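You operate a simulated robot arm through the tools that you are given. There is no shell and no other tool.

The job below is to be done with a simulated robot arm. You get a single attempt, and the scene is never put back.

JOB
Put things in order on the top of the wooden bench. At the end: the green stub stands where the brown wooden block stood; the brown wooden block stands where the grey rag stood; the purple stub stands on top of the teal bearing block; the grey rag from the top of the wooden bench stands on top of the orange roll; whatever was shut is shut again. Leave all else as you found it, and nothing knocked over.
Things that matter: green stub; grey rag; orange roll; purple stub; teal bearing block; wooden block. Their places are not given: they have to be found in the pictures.

Only the result counts: the job must be done as asked and must still hold three seconds after the hand-in. Knocking over, shifting, dropping, spilling or breaking anything else fails it.

ROBOT AND FRAMES
A 6-joint arm with a two-finger parallel gripper, fixed in place. Base frame: the origin is at the foot of the arm, x ahead of it, y to its left, z up; the work surface is at about z = 0. Readings come in mm, rad, newtons and seconds.
With the tool pointing down near the work surface it reaches from about 140 to 580 mm from the base axis. Its first joint turns from -1.152 to 1.152 rad. Payload 2.1 kg.
Tool frame: the origin (TCP) lies between the finger pads and is the grasp point; the fingertips stand 30 mm ahead of it; z points along the fingers, y is the line along which they close. The gripper opens to 94 mm. The fingers are 28 mm wide and 10 mm thick; the gripper's body (50 by 96 mm) begins 55 mm behind the TCP.
Orientation is told as [roll, pitch, yaw] about the base's x, y, z axes, in that order, counted from this pose: with the fingers straight down and closing along the base's y, the tool's x points along the base's -x, its y along +y and its z along -z.

CONTROLS
- The arm moves only by the tool step_arm. Its argument "steps" is one flat list of numbers, 7 for each row, row after row: the shift along the tool's x, y, z in m, then the turn, a rotation vector about the tool's x, y, z in rad, then the opening, from 0 (shut) to 1 (fully open). In form: [x, y, z, wx, wy, wz, gripper, x, y, z, wx, wy, wz, gripper, ...]. A call has 1 to 20 rows; each row is the pose to reach, as a shift and turn from the pose commanded when the call began, along the tool's axes at that moment. Each row takes 0.2 s and may step no farther than 50 mm and 0.15 rad from the row before; otherwise, or with a gripper value out of range, the whole call is refused. A pose out of reach is approached as far as the arm can. The call stops where the force on the tool passes 40 N (or 10 N more than at its start, if that is more) or the arm is blocked; 0.2 s more then pass. The fingers move at their own pace (about 72 mm/s each) and stop on an object; they squeeze with about 27 N. The grip force told is the motor's: it shows also when the fingers shut on nothing. Time passes only in rows, and 0.2 s behind the last, so rows that repeat a pose let the fingers close. It gives the time, the measured TCP pose, the force on the tool (base axes), the opening and the grip force at its end, in the units of the frame above (readings bear some noise), with the torque about the TCP (base axes, N m) and any sound that the robot's microphone picked up.
- Cameras (640 x 400 px; columns grow to the right, rows downward): "scene" is fixed at [35.7, -356.7, 494]; the picture's right is [0.91, -0.41, 0.00], its down [-0.19, -0.43, -0.88] and it looks along [0.36, 0.80, -0.47] (base axes); focal length 369 px, centre (320, 200). "wrist" rides on the gripper at [76, 14, -102] in the tool frame; the picture's right is [-0.18, 0.98, 0.00], its down [-0.75, -0.14, -0.64] and it looks along [-0.63, -0.12, 0.77] (tool axes); focal length 243 px, centre (320, 200).
- capture(camera): a new picture of that camera. It takes no simulated time.
- pixel_to_xyz(camera, pixels): for up to 12 pixels [column, row] of the newest picture of that camera ("zoom" is the newest enlarged one), the place [x, y, z] in the base frame of the surface seen there, good to about 3 mm. It takes no simulated time.
- close_up(camera, box): a new picture of the part [left, top, right, bottom] of that camera's present view, enlarged. It takes no simulated time.
- finish_job(): hands the job in; it is judged then, once.

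Open the gripper and draw the arm clear of the work before you hand the job in, unless the task says otherwise.

The tools are called after "Request:" by a JSON object that holds its "method" and its "body". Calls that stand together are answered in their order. step_arm: Moves the arm, as the interface text tells. Its arguments: {"type":"object","properties":{"steps":{"type":"array","items":{"type":"number"}}},"required":["steps"]} The other tools are called the same way: capture (camera) takes a picture; pixel_to_xyz (camera, pixels) gives the place of the surface under pixels of a picture; close_up (camera, box) takes an enlarged picture of a part of a camera's view; finish_job () hands the job in.

At the start:

```text
t: 0.0
eef_pos: [314.0, 53.4, 277.7]
tool_rot: [0.0, -0.001, -0.001]
contact_force: [-0.2, -0.6, 0.5]
wrist_torque: [-0.05, -0.01, -0.01]
gripper_width: 94.2
finger_force: 0.1
```

scene: 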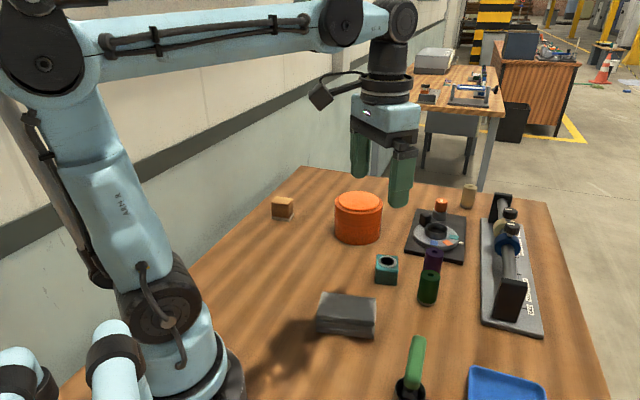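
wrist: 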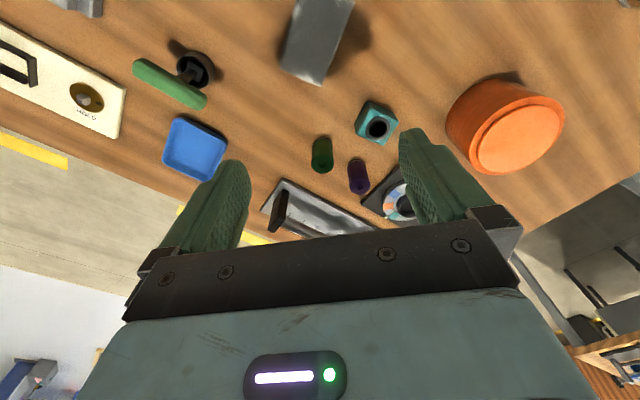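

The scene shows a small brown block at (283,208), an orange roll at (358,217), a teal block at (386,269), green and purple stubs near (430,285), and a grey thing at (346,315). I'll enlarge these areas for a better look.

Request:
{"method": "close_up", "body": {"camera": "scene", "box": [250, 160, 410, 260]}}

Request:
{"method": "close_up", "body": {"camera": "scene", "box": [300, 240, 460, 340]}}

Request:
{"method": "close_up", "body": {"camera": "scene", "box": [390, 170, 550, 270]}}

Request:
{"method": "close_up", "body": {"camera": "scene", "box": [240, 150, 640, 400]}}

Request:
{"method": "capture", "body": {"camera": "wrist"}}

```text
4.00 times, centred on (330, 210) of scene
```

zoom: 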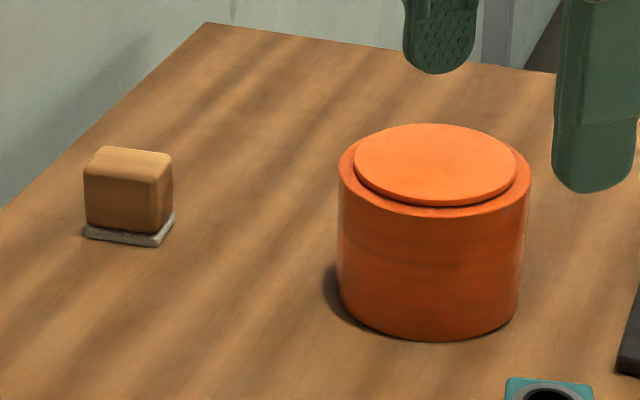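

```text
4.00 times, centred on (380, 290) of scene
```

zoom: 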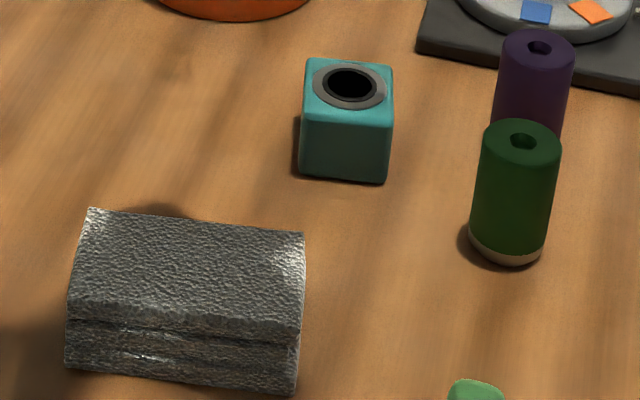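

```text
4.00 times, centred on (470, 220) of scene
```

zoom: 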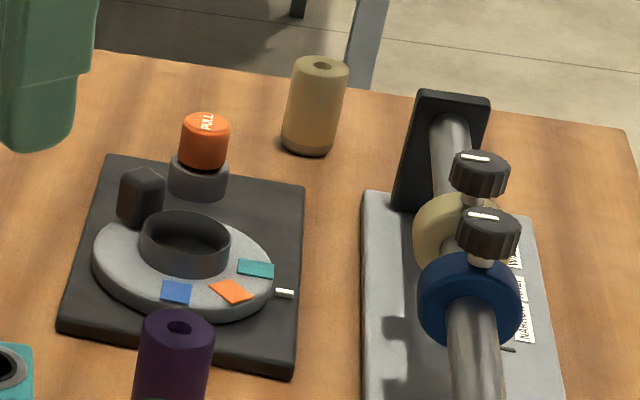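

```text
1.60 times, centred on (440, 275) of scene
```

zoom: 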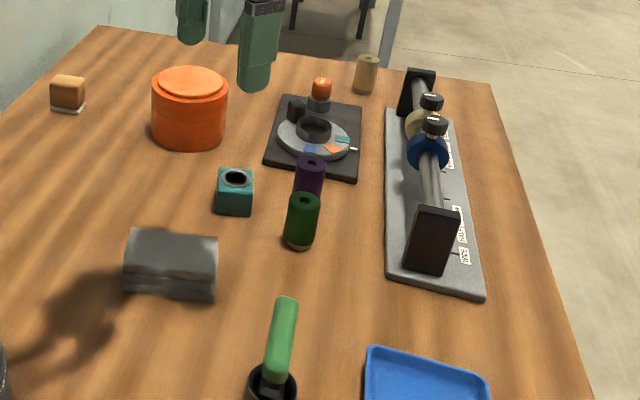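

```text
taken
```

wrist: 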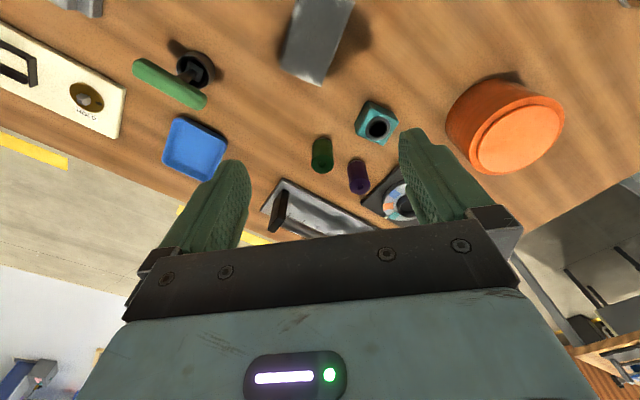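

The wrist view shows a pale panel at the upper left (60,80) and a grey thing at (80,5), both outside the scene view. I'll enlarge those and locate the main things.

Request:
{"method": "close_up", "body": {"camera": "wrist", "box": [0, 0, 240, 150]}}

Request:
{"method": "close_up", "body": {"camera": "wrist", "box": [250, 0, 410, 100]}}

Request:
{"method": "pixel_to_xyz", "body": {"camera": "wrist", "pixels": [[80, 5], [60, 80], [15, 60], [87, 96], [120, 125], [5, 30], [10, 120], [195, 150], [170, 82], [190, 68]]}}

Request:
{"method": "capture", "body": {"camera": "scene"}}

Request:
{"method": "pixel_to_xyz", "body": {"camera": "scene", "pixels": [[282, 200], [282, 211], [358, 203], [387, 259], [386, 275], [430, 274], [428, 290], [433, 252], [347, 304], [346, 328], [320, 310], [376, 320]]}}

```text
2.67 times, centred on (120, 75) of wrist
```

zoom: 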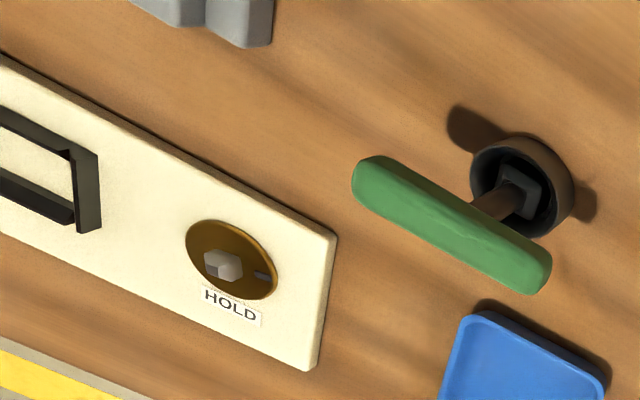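

```text
4.00 times, centred on (330, 50) of wrist
```

zoom: 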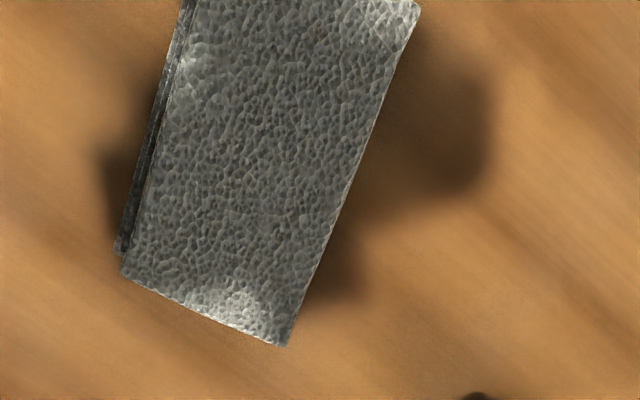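

```text
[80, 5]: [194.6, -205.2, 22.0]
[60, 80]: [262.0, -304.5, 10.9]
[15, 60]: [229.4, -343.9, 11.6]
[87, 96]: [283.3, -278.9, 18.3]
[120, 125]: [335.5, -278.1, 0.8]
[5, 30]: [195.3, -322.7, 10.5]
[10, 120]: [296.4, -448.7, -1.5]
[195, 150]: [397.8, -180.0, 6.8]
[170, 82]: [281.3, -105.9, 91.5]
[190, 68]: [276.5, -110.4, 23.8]
```

```text
taken
```

scene: 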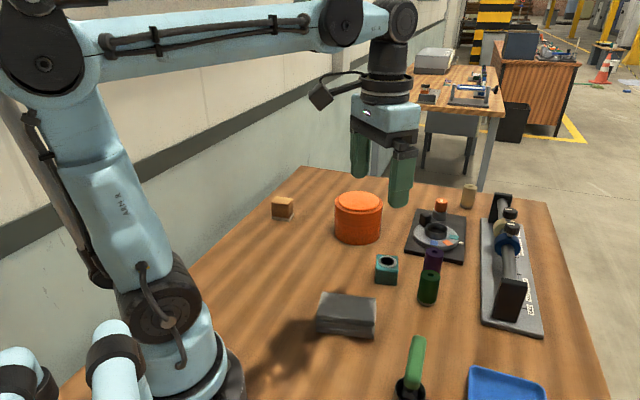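

```text
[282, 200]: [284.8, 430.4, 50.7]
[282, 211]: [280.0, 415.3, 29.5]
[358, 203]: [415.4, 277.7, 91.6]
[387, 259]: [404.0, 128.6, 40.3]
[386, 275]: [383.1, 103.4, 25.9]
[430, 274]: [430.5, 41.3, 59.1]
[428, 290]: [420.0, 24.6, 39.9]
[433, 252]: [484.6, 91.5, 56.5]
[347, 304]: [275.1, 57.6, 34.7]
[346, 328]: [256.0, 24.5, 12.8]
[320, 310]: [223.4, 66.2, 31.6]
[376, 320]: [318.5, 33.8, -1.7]
```

The thing at (346,315) with layered edges is likely the rag; the grey thing at about (195,-205) still needs a look. I'll move high up toward -y and back in x to view that part of the bench.

Request:
{"method": "step_arm", "body": {"steps": [0.02, -0.045, -0.005, 0, 0, 0, 1, 0.04, -0.09, -0.01, 0, 0, 0, 1, 0.06, -0.13, -0.02, 0, 0, 0, 1, 0.08, -0.17, -0.03, 0, 0, 0, 1, 0.09, -0.21, -0.03, 0, 0, 0, 1]}}

Request:
{"method": "capture", "body": {"camera": "wrist"}}

Request:
{"method": "capture", "body": {"camera": "scene"}}

```text
t: 1.2
eef_pos: [223.1, -157.5, 307.7]
tool_rot: [-0.002, 0.0, 0.001]
contact_force: [0.4, -0.1, 0.3]
wrist_torque: [-0.02, 0.02, 0.04]
gripper_width: 94.0
finger_force: 0.1
```

```text
taken
```

wrist: 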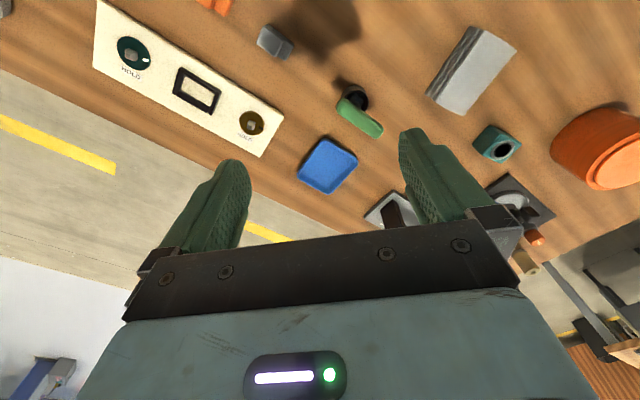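

```text
taken
```

scene: 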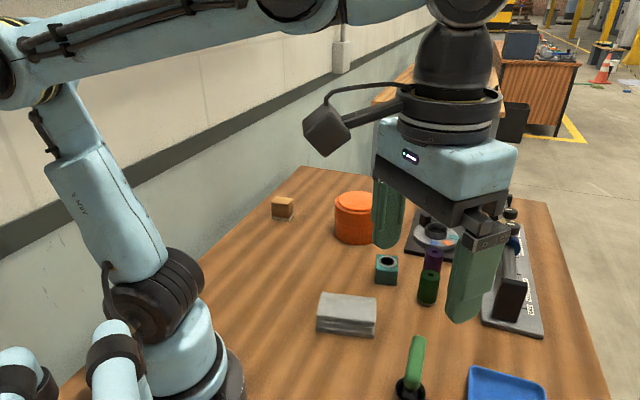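

Now the shadow is gone and I see more grey at (275,42) and orange at (215,3) in the wrist view. I'll enlarge both and the rag.

Request:
{"method": "close_up", "body": {"camera": "wrist", "box": [180, 0, 340, 100]}}

Request:
{"method": "close_up", "body": {"camera": "wrist", "box": [400, 10, 560, 110]}}

Request:
{"method": "close_up", "body": {"camera": "scene", "box": [300, 240, 460, 340]}}

Request:
{"method": "pixel_to_xyz", "body": {"camera": "wrist", "pixels": [[275, 42], [215, 4], [475, 60], [480, 28], [515, 50], [465, 110], [428, 95], [255, 38], [292, 50]]}}

```text
4.00 times, centred on (260, 50) of wrist
```

zoom: 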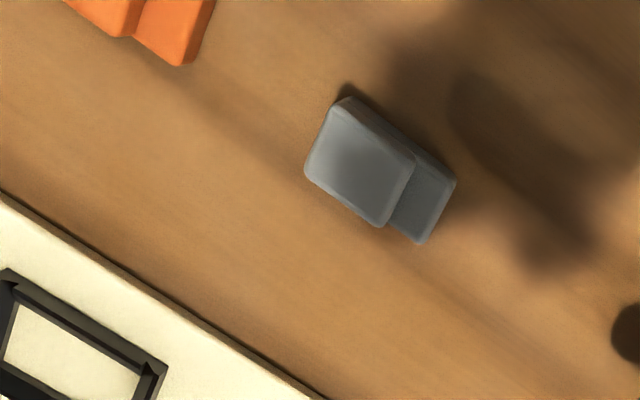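

```text
4.00 times, centred on (480, 60) of wrist
```

zoom: 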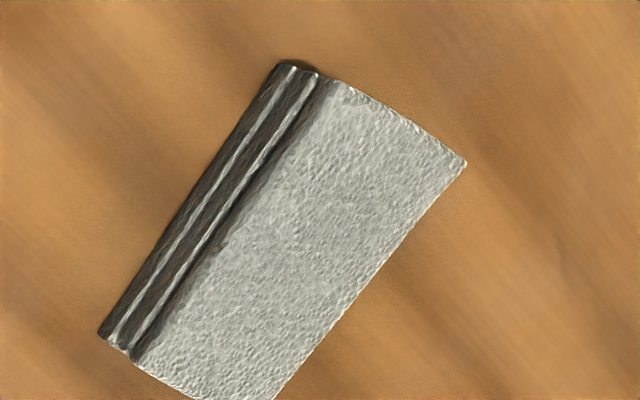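

```text
4.00 times, centred on (380, 290) of scene
```

zoom: 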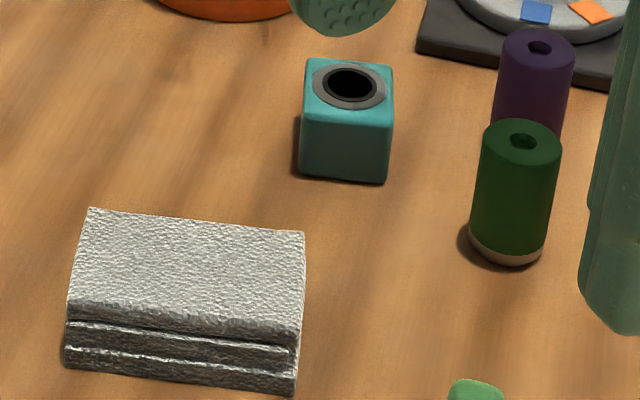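

```text
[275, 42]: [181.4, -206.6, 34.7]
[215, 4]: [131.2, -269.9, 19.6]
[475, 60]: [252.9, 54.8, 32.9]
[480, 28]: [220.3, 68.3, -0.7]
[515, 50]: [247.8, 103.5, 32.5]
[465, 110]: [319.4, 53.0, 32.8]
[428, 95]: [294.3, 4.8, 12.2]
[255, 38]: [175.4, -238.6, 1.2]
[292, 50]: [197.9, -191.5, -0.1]
```

That confirms a folded grey rag, about 33 mm tall. I'll measure its corners plus the stub and teal block tops from the zoom picture.

Request:
{"method": "pixel_to_xyz", "body": {"camera": "zoom", "pixels": [[95, 215], [298, 238], [296, 325], [80, 300], [70, 360], [290, 388], [350, 66], [310, 66], [388, 70], [389, 120], [303, 112], [345, 120]]}}

Request:
{"method": "close_up", "body": {"camera": "scene", "box": [410, 235, 458, 310]}}

```text
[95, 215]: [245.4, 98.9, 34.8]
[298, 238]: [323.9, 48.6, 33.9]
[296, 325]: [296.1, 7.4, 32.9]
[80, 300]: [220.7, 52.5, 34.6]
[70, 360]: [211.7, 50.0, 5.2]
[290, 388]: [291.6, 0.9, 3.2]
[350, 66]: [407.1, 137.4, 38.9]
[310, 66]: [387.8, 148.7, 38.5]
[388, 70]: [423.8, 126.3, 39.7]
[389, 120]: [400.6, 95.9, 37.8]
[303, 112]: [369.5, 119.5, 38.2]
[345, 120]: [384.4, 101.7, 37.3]
```

```text
5.33 times, centred on (434, 272) of scene
```

zoom: 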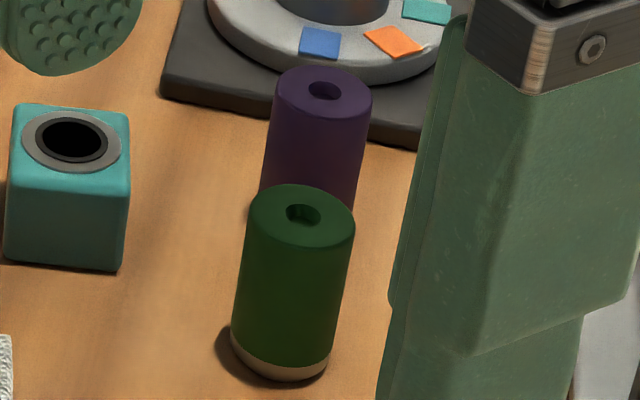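

The rag's centre is near (271,50), turned about -33°, and teal's centre is near (395,122). Next I'll move high over to the left side to view the roll and the brown block.

Request:
{"method": "step_arm", "body": {"steps": [-0.008, 0.045, 0, 0, 0, 0, 1, -0.016, 0.09, 0, 0, 0, 0, 1, -0.024, 0.135, 0, 0, 0, 0, 1, -0.032, 0.18, 0, 0, 0, 0, 1, -0.04, 0.225, 0, 0, 0, 0, 1, -0.048, 0.27, 0, 0, 0, 0, 1, -0.056, 0.315, 0, 0, 0, 0, 1, -0.064, 0.36, 0, 0, 0, 0, 1, -0.07, 0.4, 0, 0, 0, 0, 1]}}

Request:
{"method": "capture", "body": {"camera": "wrist"}}

Request:
{"method": "capture", "body": {"camera": "scene"}}

```text
t: 3.2
eef_pos: [291.4, 245.7, 307.7]
tool_rot: [0.0, 0.001, -0.002]
contact_force: [0.3, 0.1, -0.4]
wrist_torque: [-0.01, 0.0, -0.04]
gripper_width: 94.0
finger_force: 0.1
```

```text
taken
```

wrist: 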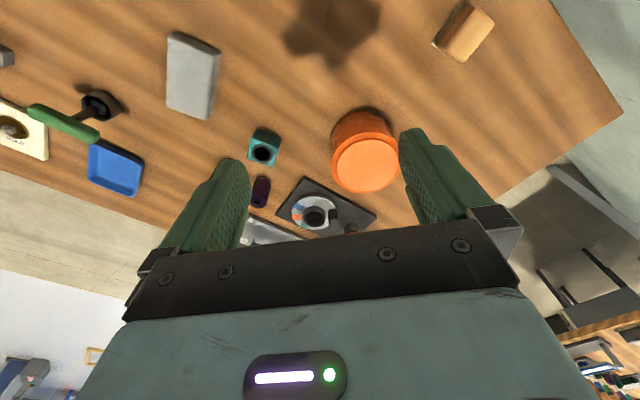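

```text
taken
```

scene: 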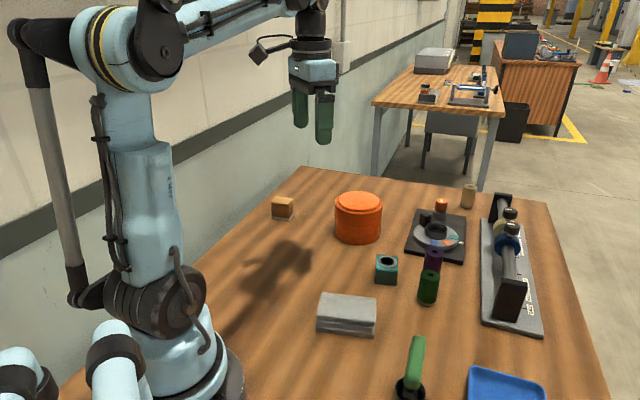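

The brown block is at (464,31) and the roll at (365,150) in the wrist view. I'll enlarge them for shape and measurements.

Request:
{"method": "close_up", "body": {"camera": "wrist", "box": [412, 0, 508, 60]}}

Request:
{"method": "pixel_to_xyz", "body": {"camera": "zoom", "pixels": [[340, 50], [430, 230], [300, 340], [220, 250], [540, 140], [360, 390], [460, 160]]}}

Request:
{"method": "close_up", "body": {"camera": "wrist", "box": [310, 95, 422, 200]}}

Request:
{"method": "pixel_to_xyz", "body": {"camera": "wrist", "pixels": [[334, 163], [398, 163], [366, 137], [366, 190], [365, 163], [333, 135], [360, 118], [464, 31], [170, 34], [218, 52], [210, 116], [169, 102]]}}

Request:
{"method": "close_up", "body": {"camera": "scene", "box": [258, 185, 306, 230]}}

```text
6.67 times, centred on (460, 30) of wrist
```

zoom: 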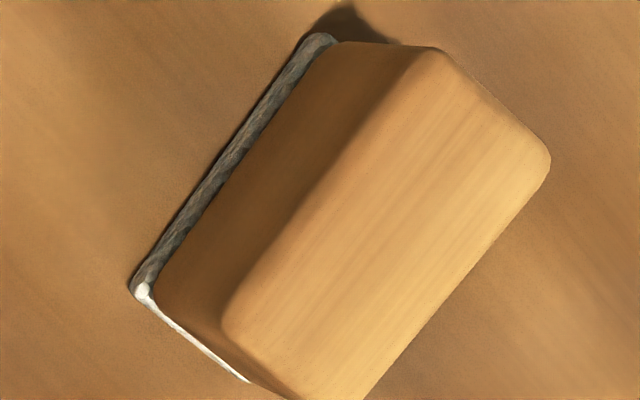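

```text
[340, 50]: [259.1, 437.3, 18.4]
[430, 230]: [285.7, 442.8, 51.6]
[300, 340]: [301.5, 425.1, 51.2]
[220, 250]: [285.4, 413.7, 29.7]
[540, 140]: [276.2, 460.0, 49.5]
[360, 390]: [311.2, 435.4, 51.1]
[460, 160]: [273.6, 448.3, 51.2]
```

```text
3.81 times, centred on (366, 148) of wrist
```

zoom: 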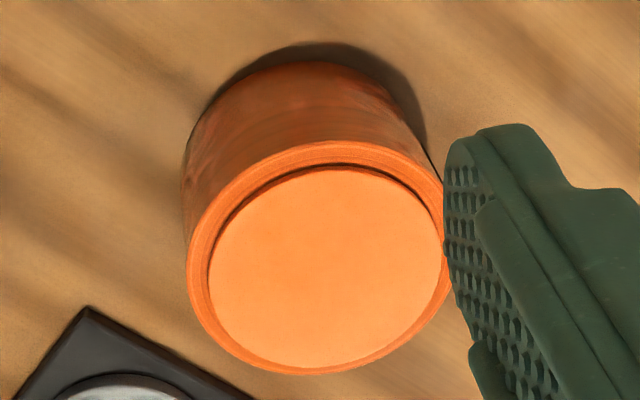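

```text
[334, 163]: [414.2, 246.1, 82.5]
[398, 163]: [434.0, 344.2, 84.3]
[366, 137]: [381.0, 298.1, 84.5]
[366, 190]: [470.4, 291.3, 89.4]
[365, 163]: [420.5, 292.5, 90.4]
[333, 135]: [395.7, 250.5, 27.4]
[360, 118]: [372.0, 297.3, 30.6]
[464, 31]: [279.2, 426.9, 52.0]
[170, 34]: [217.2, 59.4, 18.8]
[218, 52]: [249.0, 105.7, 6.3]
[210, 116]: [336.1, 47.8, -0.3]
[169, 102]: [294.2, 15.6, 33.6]
```

```text
8.89 times, centred on (282, 208) of scene
```

zoom: 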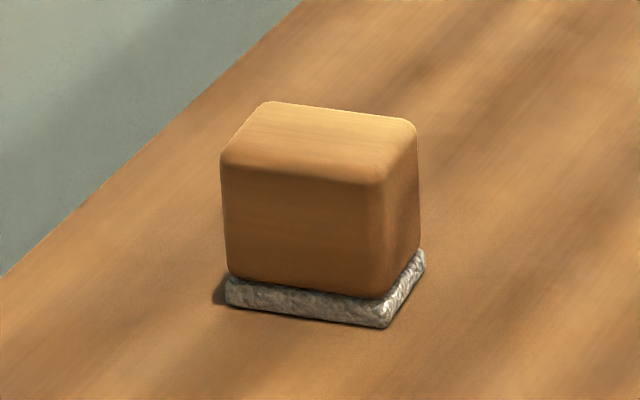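

The block sits on a thin grey base, which may be part of it; lifting will tell. I'll measure the block's top corners in this zoom.

Request:
{"method": "pixel_to_xyz", "body": {"camera": "zoom", "pixels": [[272, 108], [408, 124], [374, 176], [232, 155], [232, 200], [300, 230], [370, 250], [410, 220], [230, 302], [380, 324], [422, 262], [300, 308]]}}

Request:
{"method": "close_up", "body": {"camera": "scene", "box": [320, 180, 400, 250]}}

Request:
{"method": "pixel_to_xyz", "body": {"camera": "zoom", "pixels": [[310, 105], [150, 180], [460, 190], [305, 220], [120, 200], [500, 200], [300, 250], [300, 95], [140, 130], [300, 160]]}}

```text
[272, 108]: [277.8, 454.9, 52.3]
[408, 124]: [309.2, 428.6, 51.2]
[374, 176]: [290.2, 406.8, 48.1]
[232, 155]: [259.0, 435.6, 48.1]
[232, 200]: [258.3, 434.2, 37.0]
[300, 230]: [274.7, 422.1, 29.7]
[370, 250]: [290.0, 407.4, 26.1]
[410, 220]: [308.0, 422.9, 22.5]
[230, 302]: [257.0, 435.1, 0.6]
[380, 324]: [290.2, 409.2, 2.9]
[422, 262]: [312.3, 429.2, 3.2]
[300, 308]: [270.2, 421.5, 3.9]
```

```text
5.71 times, centred on (360, 215) of scene
```

zoom: 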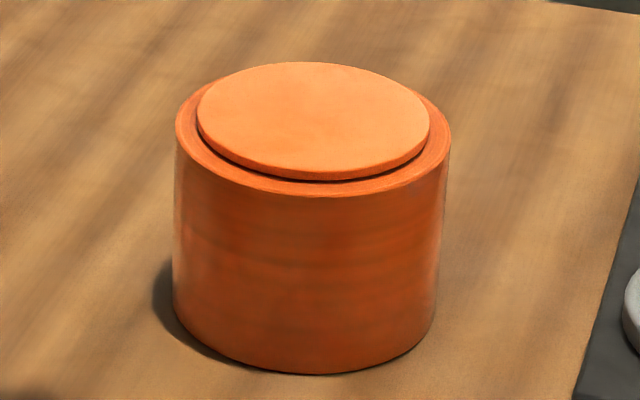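

```text
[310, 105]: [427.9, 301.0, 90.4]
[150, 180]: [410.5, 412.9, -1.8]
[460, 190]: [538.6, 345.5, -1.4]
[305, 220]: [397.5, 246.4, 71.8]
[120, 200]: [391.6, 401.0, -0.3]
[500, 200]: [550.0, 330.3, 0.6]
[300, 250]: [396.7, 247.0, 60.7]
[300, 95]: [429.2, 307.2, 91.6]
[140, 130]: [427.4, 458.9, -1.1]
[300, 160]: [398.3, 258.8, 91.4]
```

The block's centre is about (284,431), with the long side along -40°. Now I'll measure the roll's disc edges for its centre, in the zoom picture.

Request:
{"method": "pixel_to_xyz", "body": {"camera": "zoom", "pixels": [[203, 118], [424, 128], [320, 67], [308, 164], [230, 90], [400, 155], [230, 150], [400, 92], [183, 130], [445, 140], [300, 190], [310, 368]]}}

Request:
{"method": "close_up", "body": {"camera": "wrist", "box": [150, 20, 230, 125]}}

```text
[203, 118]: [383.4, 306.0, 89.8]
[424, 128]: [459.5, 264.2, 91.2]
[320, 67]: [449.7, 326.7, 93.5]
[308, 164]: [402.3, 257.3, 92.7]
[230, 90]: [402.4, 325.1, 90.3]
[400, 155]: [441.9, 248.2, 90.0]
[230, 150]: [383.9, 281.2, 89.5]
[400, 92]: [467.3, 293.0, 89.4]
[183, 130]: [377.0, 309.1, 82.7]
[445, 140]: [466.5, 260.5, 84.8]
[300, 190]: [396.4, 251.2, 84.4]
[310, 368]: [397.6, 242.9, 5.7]
```

```text
3.81 times, centred on (190, 72) of wrist
```

zoom: 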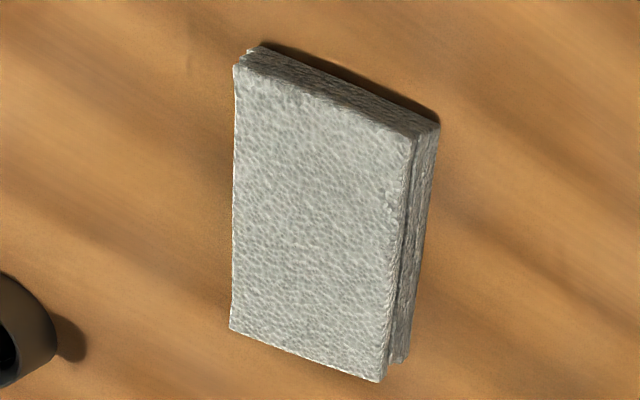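

The roll's top disc is centred near (424,288) at z≈91. I'll double-check the rag's corners from the wrist zoom before grasping.

Request:
{"method": "pixel_to_xyz", "body": {"camera": "zoom", "pixels": [[240, 74], [402, 142], [376, 370], [238, 322], [320, 220], [430, 135], [402, 350], [260, 52]]}}

```text
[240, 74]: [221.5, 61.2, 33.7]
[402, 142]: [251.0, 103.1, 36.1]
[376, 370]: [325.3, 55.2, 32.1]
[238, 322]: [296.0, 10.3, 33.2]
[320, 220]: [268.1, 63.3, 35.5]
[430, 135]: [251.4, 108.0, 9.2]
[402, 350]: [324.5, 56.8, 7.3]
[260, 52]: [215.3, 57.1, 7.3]
```

The two views agree on the rag's centre at about (271.5,54), turned -32.7°. I'll move above it with the tool turned 0.571 rad so the fingers close across its short side.

Request:
{"method": "step_arm", "body": {"steps": [0.004, -0.039, 0, 0, 0, 0.114, 1, 0.008, -0.077, 0, 0, 0, 0.228, 1, 0.012, -0.115, 0, 0, 0, 0.342, 1, 0.016, -0.154, 0, 0, 0, 0.456, 1, 0.0199, -0.1917, 0, 0, 0, 0.571, 1, 0.0199, -0.1917, 0.045, 0, 0, 0.571, 1, 0.0199, -0.1917, 0.09, 0, 0, 0.571, 1, 0.0199, -0.1917, 0.135, 0, 0, 0.571, 1, 0.0199, -0.1917, 0.1777, 0, 0, 0.571, 1]}}

Request:
{"method": "capture", "body": {"camera": "wrist"}}

Request:
{"method": "capture", "body": {"camera": "scene"}}

```text
t: 5.2
eef_pos: [270.9, 50.7, 128.9]
tool_rot: [0.0, 0.0, -0.573]
contact_force: [0.3, 0.2, 0.2]
wrist_torque: [0.0, -0.02, -0.01]
gripper_width: 93.7
finger_force: 0.0
```

```text
taken
```

wrist: 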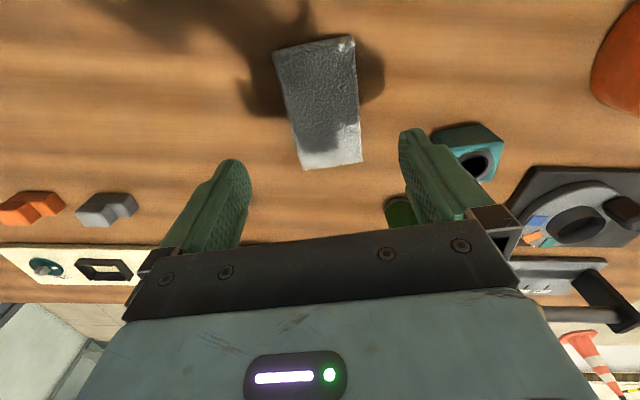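

```text
taken
```

scene: 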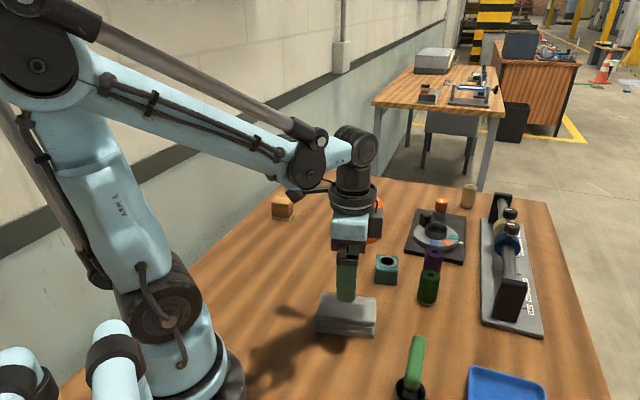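

The rag is seen between the fingers at about (320,105). I'll re-measure its corners from this closer view.

Request:
{"method": "pixel_to_xyz", "body": {"camera": "wrist", "pixels": [[278, 55], [354, 41], [358, 157], [304, 165], [320, 105], [340, 100], [420, 205], [398, 212], [480, 165], [455, 130], [500, 142], [470, 152]]}}

```text
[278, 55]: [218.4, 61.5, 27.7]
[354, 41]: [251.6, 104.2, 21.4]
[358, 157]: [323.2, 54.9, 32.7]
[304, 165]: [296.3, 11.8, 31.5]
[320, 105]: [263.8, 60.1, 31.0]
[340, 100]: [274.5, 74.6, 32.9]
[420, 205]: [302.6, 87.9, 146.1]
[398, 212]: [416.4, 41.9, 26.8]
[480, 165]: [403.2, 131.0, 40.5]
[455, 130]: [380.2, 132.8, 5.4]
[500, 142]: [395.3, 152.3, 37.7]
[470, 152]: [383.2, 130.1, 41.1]
```

The views put the rag's centre near (272,56). I'll shift about 5 mm, descend to TCP z≈38 (tips at 8 mm) and close.

Request:
{"method": "step_arm", "body": {"steps": [0.0019, 0.0047, 0.03, 0, 0, 0, 1, 0.0019, 0.0047, 0.06, 0, 0, 0, 1, 0.0019, 0.0047, 0.08, 0, 0, 0, 1, 0.0019, 0.0047, 0.091, 0, 0, 0, 1]}}

Request:
{"method": "capture", "body": {"camera": "scene"}}

Request:
{"method": "capture", "body": {"camera": "wrist"}}

```text
t: 6.2
eef_pos: [272.7, 56.5, 39.2]
tool_rot: [-0.002, 0.001, -0.57]
contact_force: [0.5, 0.2, -0.1]
wrist_torque: [-0.01, 0.01, 0.02]
gripper_width: 94.1
finger_force: 0.1
```

```text
taken
```

scene: 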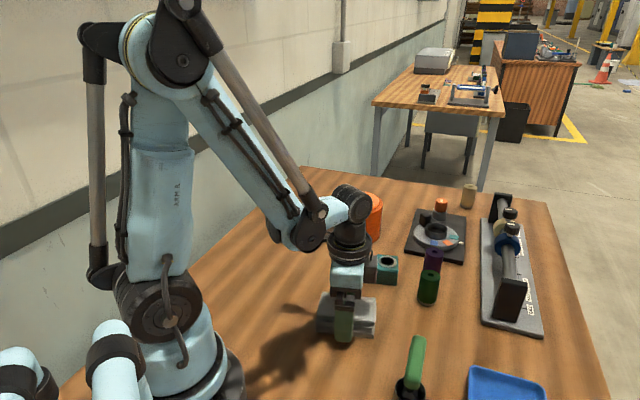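

```text
taken
```

wrist: 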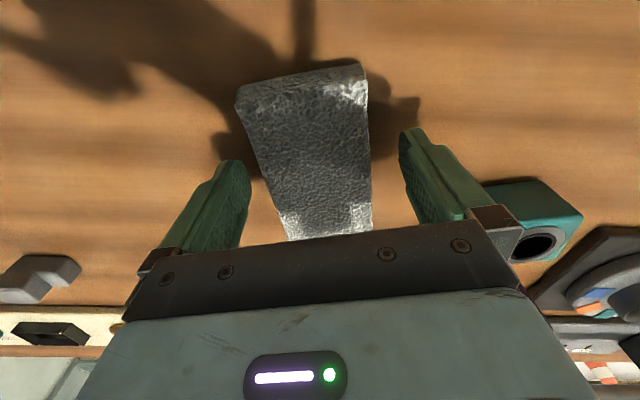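

The fingers straddle the rag with clearance on both sides. I'll close now and hold a few rows.

Request:
{"method": "step_arm", "body": {"steps": [0, 0, 0, 0, 0, 0, 0.5, 0, 0, 0, 0, 0, 0, 0.3, 0, 0, 0, 0, 0, 0, 0, 0, 0, 0, 0, 0, 0, 0, 0, 0, 0, 0, 0, 0, 0]}}

Request:
{"method": "capture", "body": {"camera": "wrist"}}

```text
t: 7.4
eef_pos: [273.0, 56.3, 39.1]
tool_rot: [0.002, -0.001, -0.573]
contact_force: [0.3, 0.0, 0.6]
wrist_torque: [-0.02, 0.0, 0.0]
gripper_width: 64.0
finger_force: 27.0
```

```text
taken
```

wrist: 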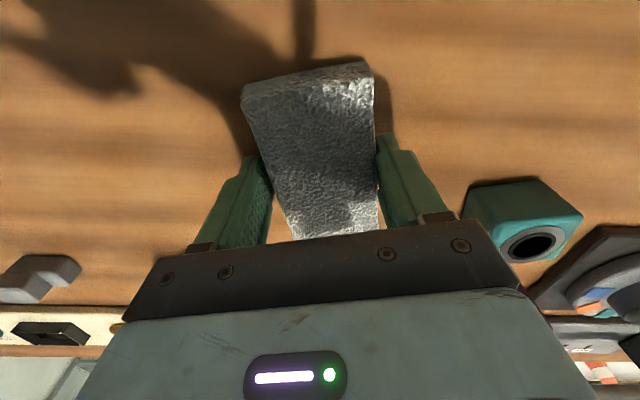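

The grip holds at 64 mm width and 27 N. I'll lift the rag slowly and check that it comes along and nothing lies beneath.

Request:
{"method": "step_arm", "body": {"steps": [0, 0, -0.01, 0, 0, 0, 0, 0, 0, -0.03, 0, 0, 0, 0, 0, 0, -0.06, 0, 0, 0, 0, 0, 0, -0.1, 0, 0, 0, 0, 0, 0, -0.14, 0, 0, 0, 0]}}

Request:
{"method": "capture", "body": {"camera": "wrist"}}

Request:
{"method": "capture", "body": {"camera": "scene"}}

```text
t: 8.6
eef_pos: [272.6, 56.6, 181.7]
tool_rot: [0.002, 0.0, -0.57]
contact_force: [1.1, -0.9, 0.6]
wrist_torque: [0.01, -0.01, 0.0]
gripper_width: 63.8
finger_force: 26.9
```

```text
taken
```

wrist: 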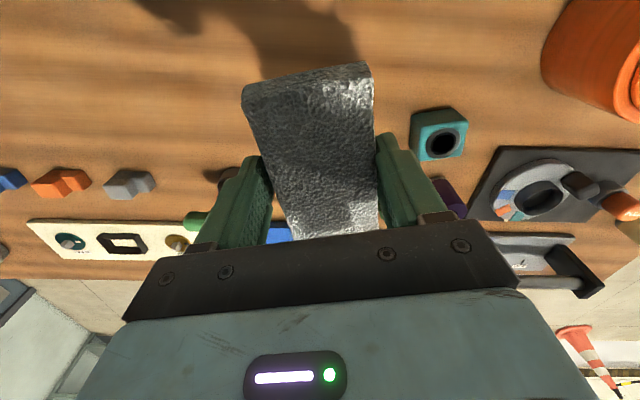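

```text
taken
```

scene: 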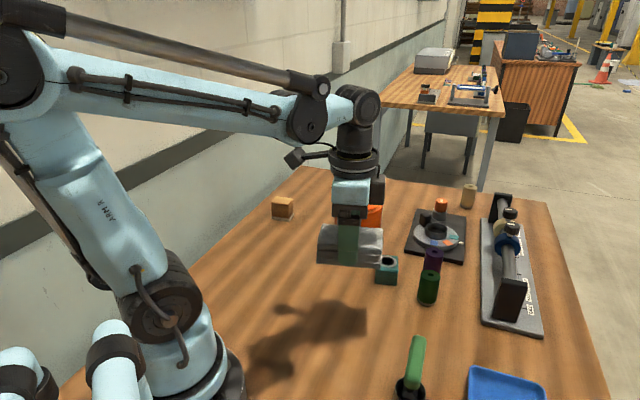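

The rag is lifted cleanly. I'll carry it at z≈190 to above the roll centre (424,288), a shift of about 276 mm along tool y.

Request:
{"method": "step_arm", "body": {"steps": [0, 0.046, -0.01, 0, 0, 0, 0, -0.001, 0.092, -0.01, 0, 0, 0, 0, -0.001, 0.138, -0.01, 0, 0, 0, 0, -0.002, 0.184, -0.01, 0, 0, 0, 0, -0.002, 0.23, -0.01, 0, 0, 0, 0, -0.0023, 0.2765, -0.01, 0, 0, 0, 0, -0.0023, 0.2765, -0.01, 0, 0, 0, 0]}}

Request:
{"method": "capture", "body": {"camera": "wrist"}}

Request:
{"method": "capture", "body": {"camera": "scene"}}

```text
t: 10.2
eef_pos: [424.9, 286.9, 189.8]
tool_rot: [0.0, -0.002, -0.572]
contact_force: [0.1, -0.8, -0.1]
wrist_torque: [0.02, -0.01, 0.0]
gripper_width: 63.9
finger_force: 27.1
```

```text
taken
```

wrist: 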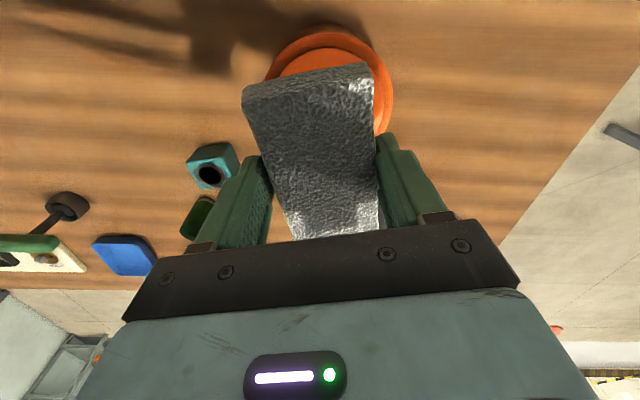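

```text
taken
```

scene: 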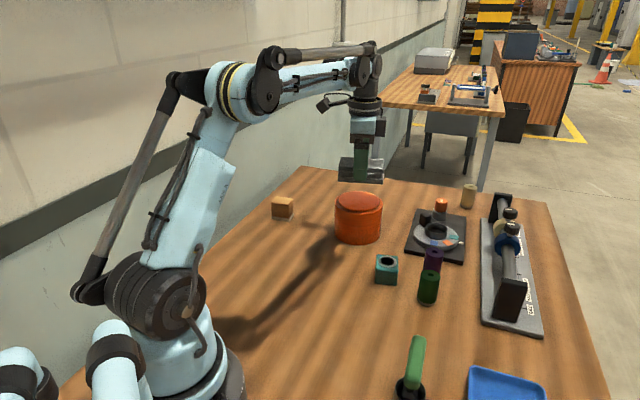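

The rag is above the roll. I'll descend to TCP z≈135, leaving a few mm to go, and look.

Request:
{"method": "step_arm", "body": {"steps": [0, 0, 0.025, 0, 0, 0, 0, 0, 0, 0.045, 0, 0, 0, 0, 0, 0, 0.055, 0, 0, 0, 0]}}

Request:
{"method": "close_up", "body": {"camera": "scene", "box": [310, 130, 410, 250]}}

Request:
{"method": "capture", "body": {"camera": "wrist"}}

```text
t: 11.0
eef_pos: [425.8, 287.9, 135.1]
tool_rot: [0.0, -0.002, -0.572]
contact_force: [0.0, 0.3, -0.2]
wrist_torque: [0.01, -0.01, 0.02]
gripper_width: 63.7
finger_force: 26.7
```

```text
3.33 times, centred on (360, 190) of scene
```

zoom: 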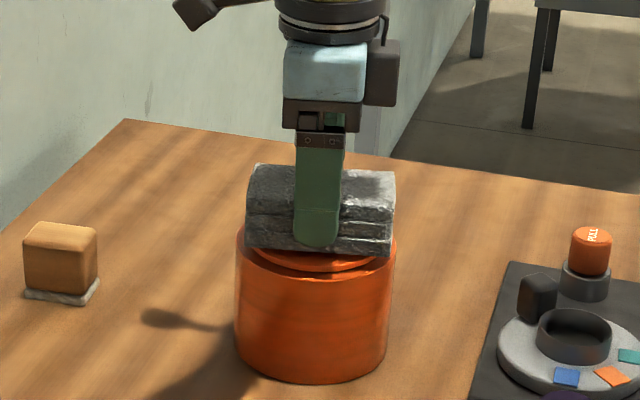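

```text
taken
```

wrist: 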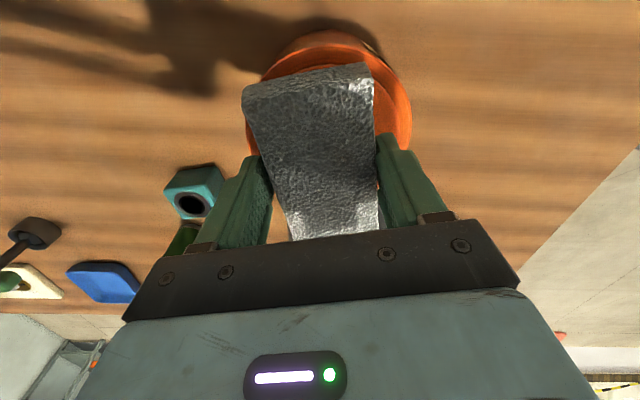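

The rag hovers just above the disc and looks centred. I'll lower in 1–1.5 mm steps until it touches.

Request:
{"method": "step_arm", "body": {"steps": [0, 0, 0.0015, 0, 0, 0, 0, 0, 0, 0.0025, 0, 0, 0, 0, 0, 0, 0.0035, 0, 0, 0, 0]}}

Request:
{"method": "close_up", "body": {"camera": "scene", "box": [310, 170, 410, 250]}}

```text
t: 11.8
eef_pos: [425.4, 288.6, 131.0]
tool_rot: [0.0, 0.001, -0.572]
contact_force: [0.2, 0.2, 0.3]
wrist_torque: [0.01, -0.01, 0.02]
gripper_width: 64.1
finger_force: 26.8
```

```text
5.00 times, centred on (360, 210) of scene
```

zoom: 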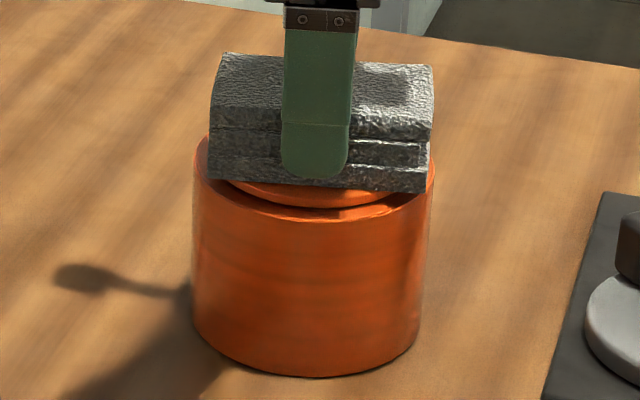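

No contact force yet at z=131. I'll continue in 0.7 mm steps and watch the force.

Request:
{"method": "step_arm", "body": {"steps": [0, 0, 0.0007, 0, 0, 0, 0, 0, 0, 0.0014, 0, 0, 0, 0]}}

```text
t: 12.4
eef_pos: [426.5, 287.9, 130.7]
tool_rot: [0.0, 0.0, -0.574]
contact_force: [-2.0, -2.3, 6.7]
wrist_torque: [-0.13, 0.08, -0.02]
gripper_width: 63.9
finger_force: 26.7
```

Contact shows at 6.7 N upward, so the rag rests on the disc. I'll open the fingers gently, letting them spread fully before rising.

Request:
{"method": "step_arm", "body": {"steps": [0, 0, 0, 0, 0, 0, 0.72, 0, 0, 0, 0, 0, 0, 0.8, 0, 0, 0, 0, 0, 0, 1, 0, 0, 0, 0, 0, 0, 1, 0, 0, -0.02, 0, 0, 0, 1, 0, 0, -0.06, 0, 0, 0, 1, 0, 0, -0.1, 0, 0, 0, 1]}}

Request:
{"method": "capture", "body": {"camera": "wrist"}}

Request:
{"method": "close_up", "body": {"camera": "scene", "box": [310, 170, 410, 250]}}

```text
t: 14.0
eef_pos: [425.5, 285.4, 230.4]
tool_rot: [-0.001, 0.0, -0.57]
contact_force: [-0.1, -0.5, -0.5]
wrist_torque: [0.03, 0.01, 0.01]
gripper_width: 94.1
finger_force: 0.1
```

```text
taken
```

wrist: 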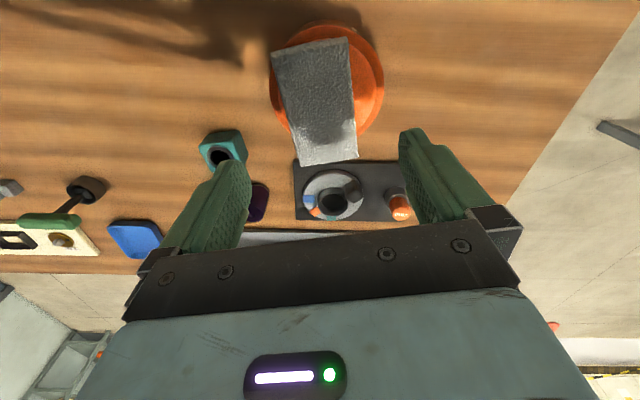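

```text
5.00 times, centred on (360, 210) of scene
```

zoom: 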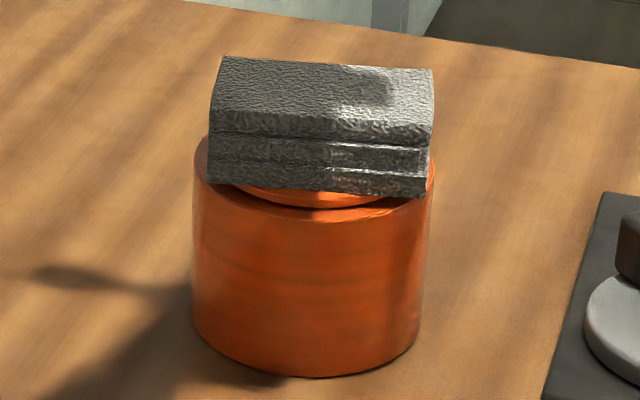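

The rag lies flat on the roll. I'll verify its centre and level before going to the block.

Request:
{"method": "pixel_to_xyz", "body": {"camera": "wrist", "pixels": [[274, 55], [346, 41], [356, 155], [303, 163], [272, 90], [380, 90], [330, 28], [370, 60]]}}

```text
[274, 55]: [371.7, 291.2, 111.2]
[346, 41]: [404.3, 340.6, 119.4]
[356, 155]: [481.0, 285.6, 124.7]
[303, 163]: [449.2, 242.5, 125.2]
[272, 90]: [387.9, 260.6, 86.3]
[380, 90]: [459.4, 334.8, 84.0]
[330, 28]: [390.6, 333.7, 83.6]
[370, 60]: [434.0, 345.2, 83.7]
```

The rag is centred at about (426,290), level. Now I'll move above the brown block at (284,431), turning a further 0.119 rad.

Request:
{"method": "step_arm", "body": {"steps": [0.04, 0.009, 0, 0, 0, 0.024, 1, 0.08, 0.018, 0, 0, 0, 0.048, 1, 0.12, 0.027, 0, 0, 0, 0.072, 1, 0.16, 0.036, 0, 0, 0, 0.096, 1, 0.197, 0.0447, 0, 0, 0, 0.119, 1, 0.197, 0.0447, 0.045, 0, 0, 0.119, 1, 0.197, 0.0447, 0.09, 0, 0, 0.119, 1]}}

Request:
{"method": "capture", "body": {"camera": "wrist"}}

Request:
{"method": "capture", "body": {"camera": "scene"}}

```text
t: 15.6
eef_pos: [284.6, 431.8, 139.4]
tool_rot: [0.001, 0.001, -0.691]
contact_force: [0.1, -0.6, 0.0]
wrist_torque: [-0.03, 0.03, 0.0]
gripper_width: 93.8
finger_force: 0.1
```

```text
taken
```

wrist: 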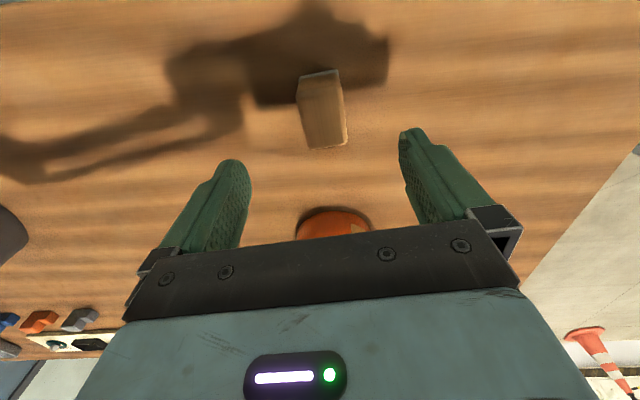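

```text
taken
```

scene: 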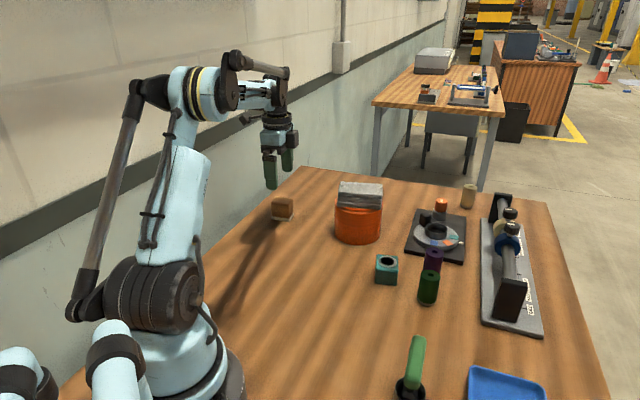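

The block sits at (322,110) between the fingers. I'll zoom in to measure its top corners and see the base.

Request:
{"method": "close_up", "body": {"camera": "wrist", "box": [272, 60, 368, 160]}}

Request:
{"method": "pixel_to_xyz", "body": {"camera": "wrist", "pixels": [[300, 80], [338, 72], [345, 143], [308, 147], [324, 110], [318, 95], [335, 130]]}}

```text
4.00 times, centred on (320, 110) of wrist
```

zoom: 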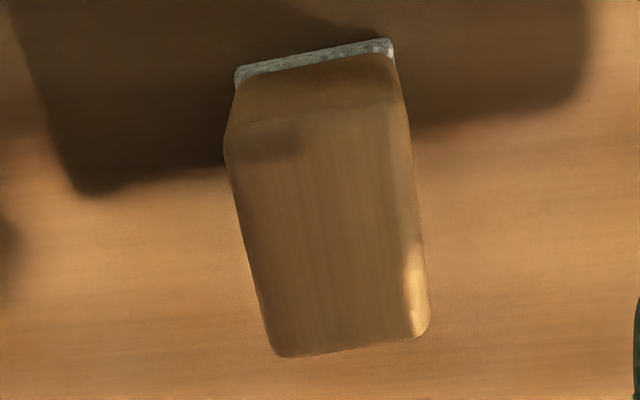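

```text
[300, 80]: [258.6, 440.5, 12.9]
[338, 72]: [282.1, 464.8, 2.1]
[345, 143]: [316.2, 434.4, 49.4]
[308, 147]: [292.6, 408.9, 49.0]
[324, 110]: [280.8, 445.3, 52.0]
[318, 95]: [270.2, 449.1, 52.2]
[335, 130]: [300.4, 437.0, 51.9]
```

I'll query the four top corners more exactly.

Request:
{"method": "pixel_to_xyz", "body": {"camera": "zoom", "pixels": [[242, 140], [396, 115], [418, 325], [280, 345], [330, 230]]}}

```text
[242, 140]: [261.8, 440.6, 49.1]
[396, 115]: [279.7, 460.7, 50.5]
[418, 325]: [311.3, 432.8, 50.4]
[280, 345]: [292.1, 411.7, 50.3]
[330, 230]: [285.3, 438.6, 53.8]
```

The block's centre is near (285,434), top at z≈51. I'll shift 2 mm and descend to TCP z≈42 so the tips stay above the grey base, then close.

Request:
{"method": "step_arm", "body": {"steps": [0.0009, 0.0019, 0.035, 0, 0, 0, 1, 0.0009, 0.0019, 0.07, 0, 0, 0, 1, 0.0009, 0.0019, 0.097, 0, 0, 0, 1, 0.0009, 0.0019, 0.097, 0, 0, 0, 0.6, 0.0009, 0.0019, 0.097, 0, 0, 0, 0.3, 0.0009, 0.0019, 0.097, 0, 0, 0, 0, 0.0009, 0.0019, 0.097, 0, 0, 0, 0, 0.0009, 0.0019, 0.097, 0, 0, 0, 0]}}

Request:
{"method": "close_up", "body": {"camera": "scene", "box": [240, 150, 320, 230]}}

Request:
{"method": "capture", "body": {"camera": "wrist"}}

```text
t: 17.4
eef_pos: [285.8, 432.5, 41.4]
tool_rot: [0.0, 0.001, -0.691]
contact_force: [0.4, 0.2, 0.5]
wrist_torque: [-0.03, -0.03, -0.01]
gripper_width: 39.5
finger_force: 26.8
```

```text
5.00 times, centred on (280, 190) of scene
```

zoom: 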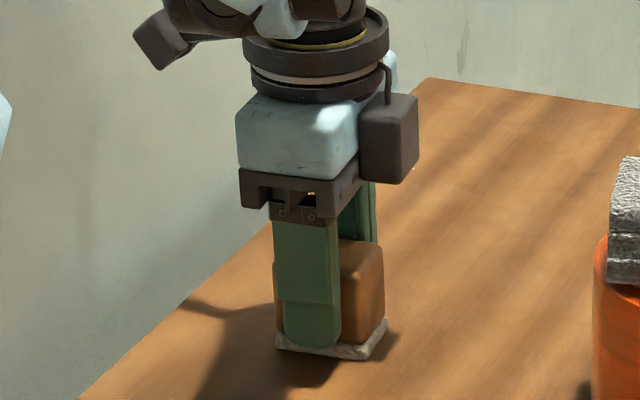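

```text
taken
```

wrist: 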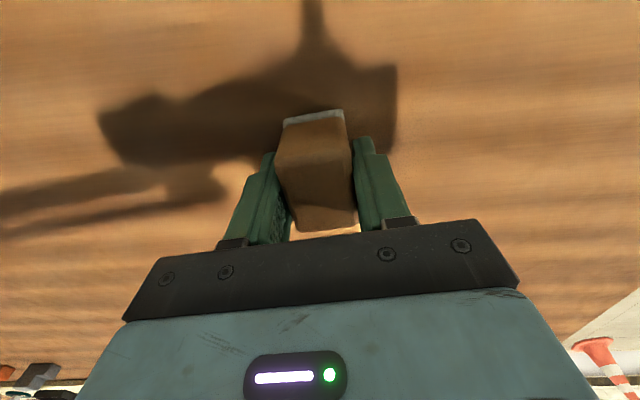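

The block is held at 39.5 mm with 27 N. I'll lift 30 mm first to see whether the grey base comes along.

Request:
{"method": "step_arm", "body": {"steps": [0, 0, -0.008, 0, 0, 0, 0, 0, 0, -0.02, 0, 0, 0, 0, 0, 0, -0.035, 0, 0, 0, 0]}}

Request:
{"method": "close_up", "body": {"camera": "scene", "box": [240, 150, 320, 230]}}

Request:
{"method": "close_up", "body": {"camera": "wrist", "box": [220, 80, 420, 240]}}

```text
t: 18.2
eef_pos: [286.1, 433.5, 78.2]
tool_rot: [-0.001, 0.001, -0.692]
contact_force: [-0.9, -0.5, 0.4]
wrist_torque: [-0.03, -0.02, 0.0]
gripper_width: 39.6
finger_force: 27.1
```

```text
5.00 times, centred on (280, 190) of scene
```

zoom: 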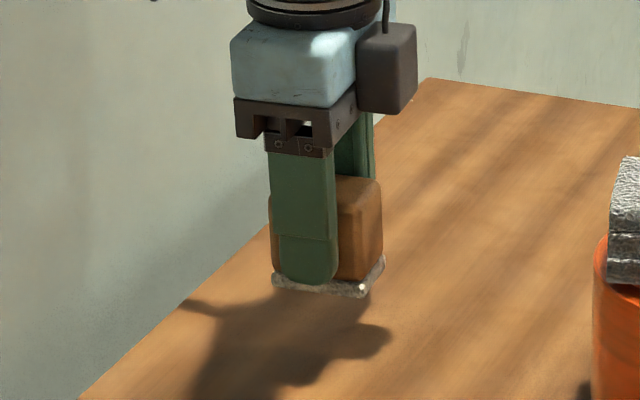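

```text
2.50 times, centred on (320, 160) of wrist
```

zoom: 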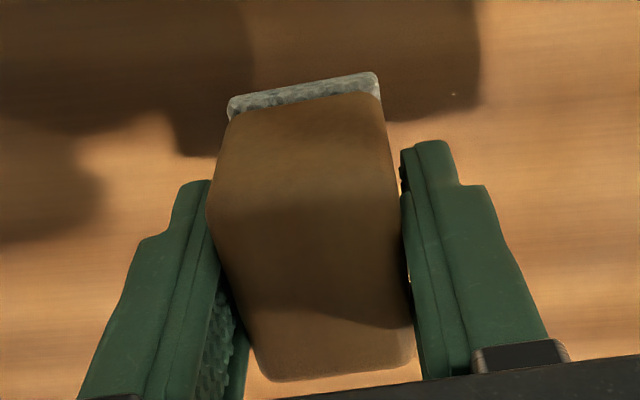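

The grey base is part of the block. I'll lift to z≈190 and carry it to above the rag's old place (272,55).

Request:
{"method": "step_arm", "body": {"steps": [0, 0, -0.04, 0, 0, 0, 0, 0, 0, -0.08, 0, 0, 0, 0, 0, 0, -0.112, 0, 0, 0, 0, -0.0288, -0.0375, -0.112, 0, 0, 0, 0, -0.0575, -0.075, -0.112, 0, 0, 0, 0, -0.0863, -0.1126, -0.112, 0, 0, 0, 0, -0.115, -0.1501, -0.112, 0, 0, 0, 0, -0.1438, -0.1876, -0.112, 0, 0, 0, 0, -0.1726, -0.2252, -0.112, 0, 0, 0, 0, -0.2013, -0.2627, -0.112, 0, 0, 0, 0, -0.2301, -0.3002, -0.112, 0, 0, 0, 0, -0.2301, -0.3002, -0.112, 0, 0, 0, 0]}}

Request:
{"method": "capture", "body": {"camera": "wrist"}}

Request:
{"method": "capture", "body": {"camera": "scene"}}

```text
t: 20.8
eef_pos: [272.7, 54.0, 191.0]
tool_rot: [0.002, 0.0, -0.689]
contact_force: [-0.8, -0.5, -1.1]
wrist_torque: [0.02, -0.02, 0.03]
gripper_width: 39.7
finger_force: 27.0
```

```text
taken
```

wrist: 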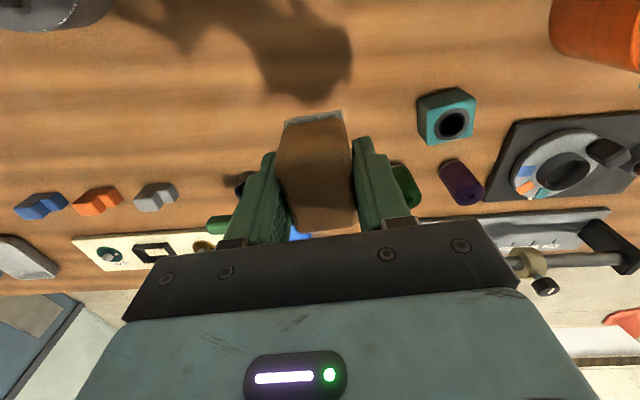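

```text
taken
```

scene: 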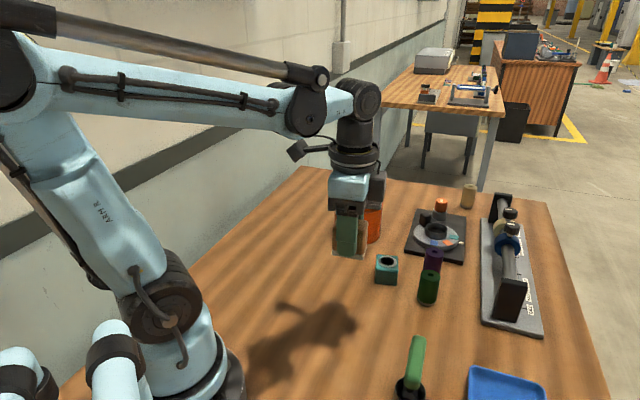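

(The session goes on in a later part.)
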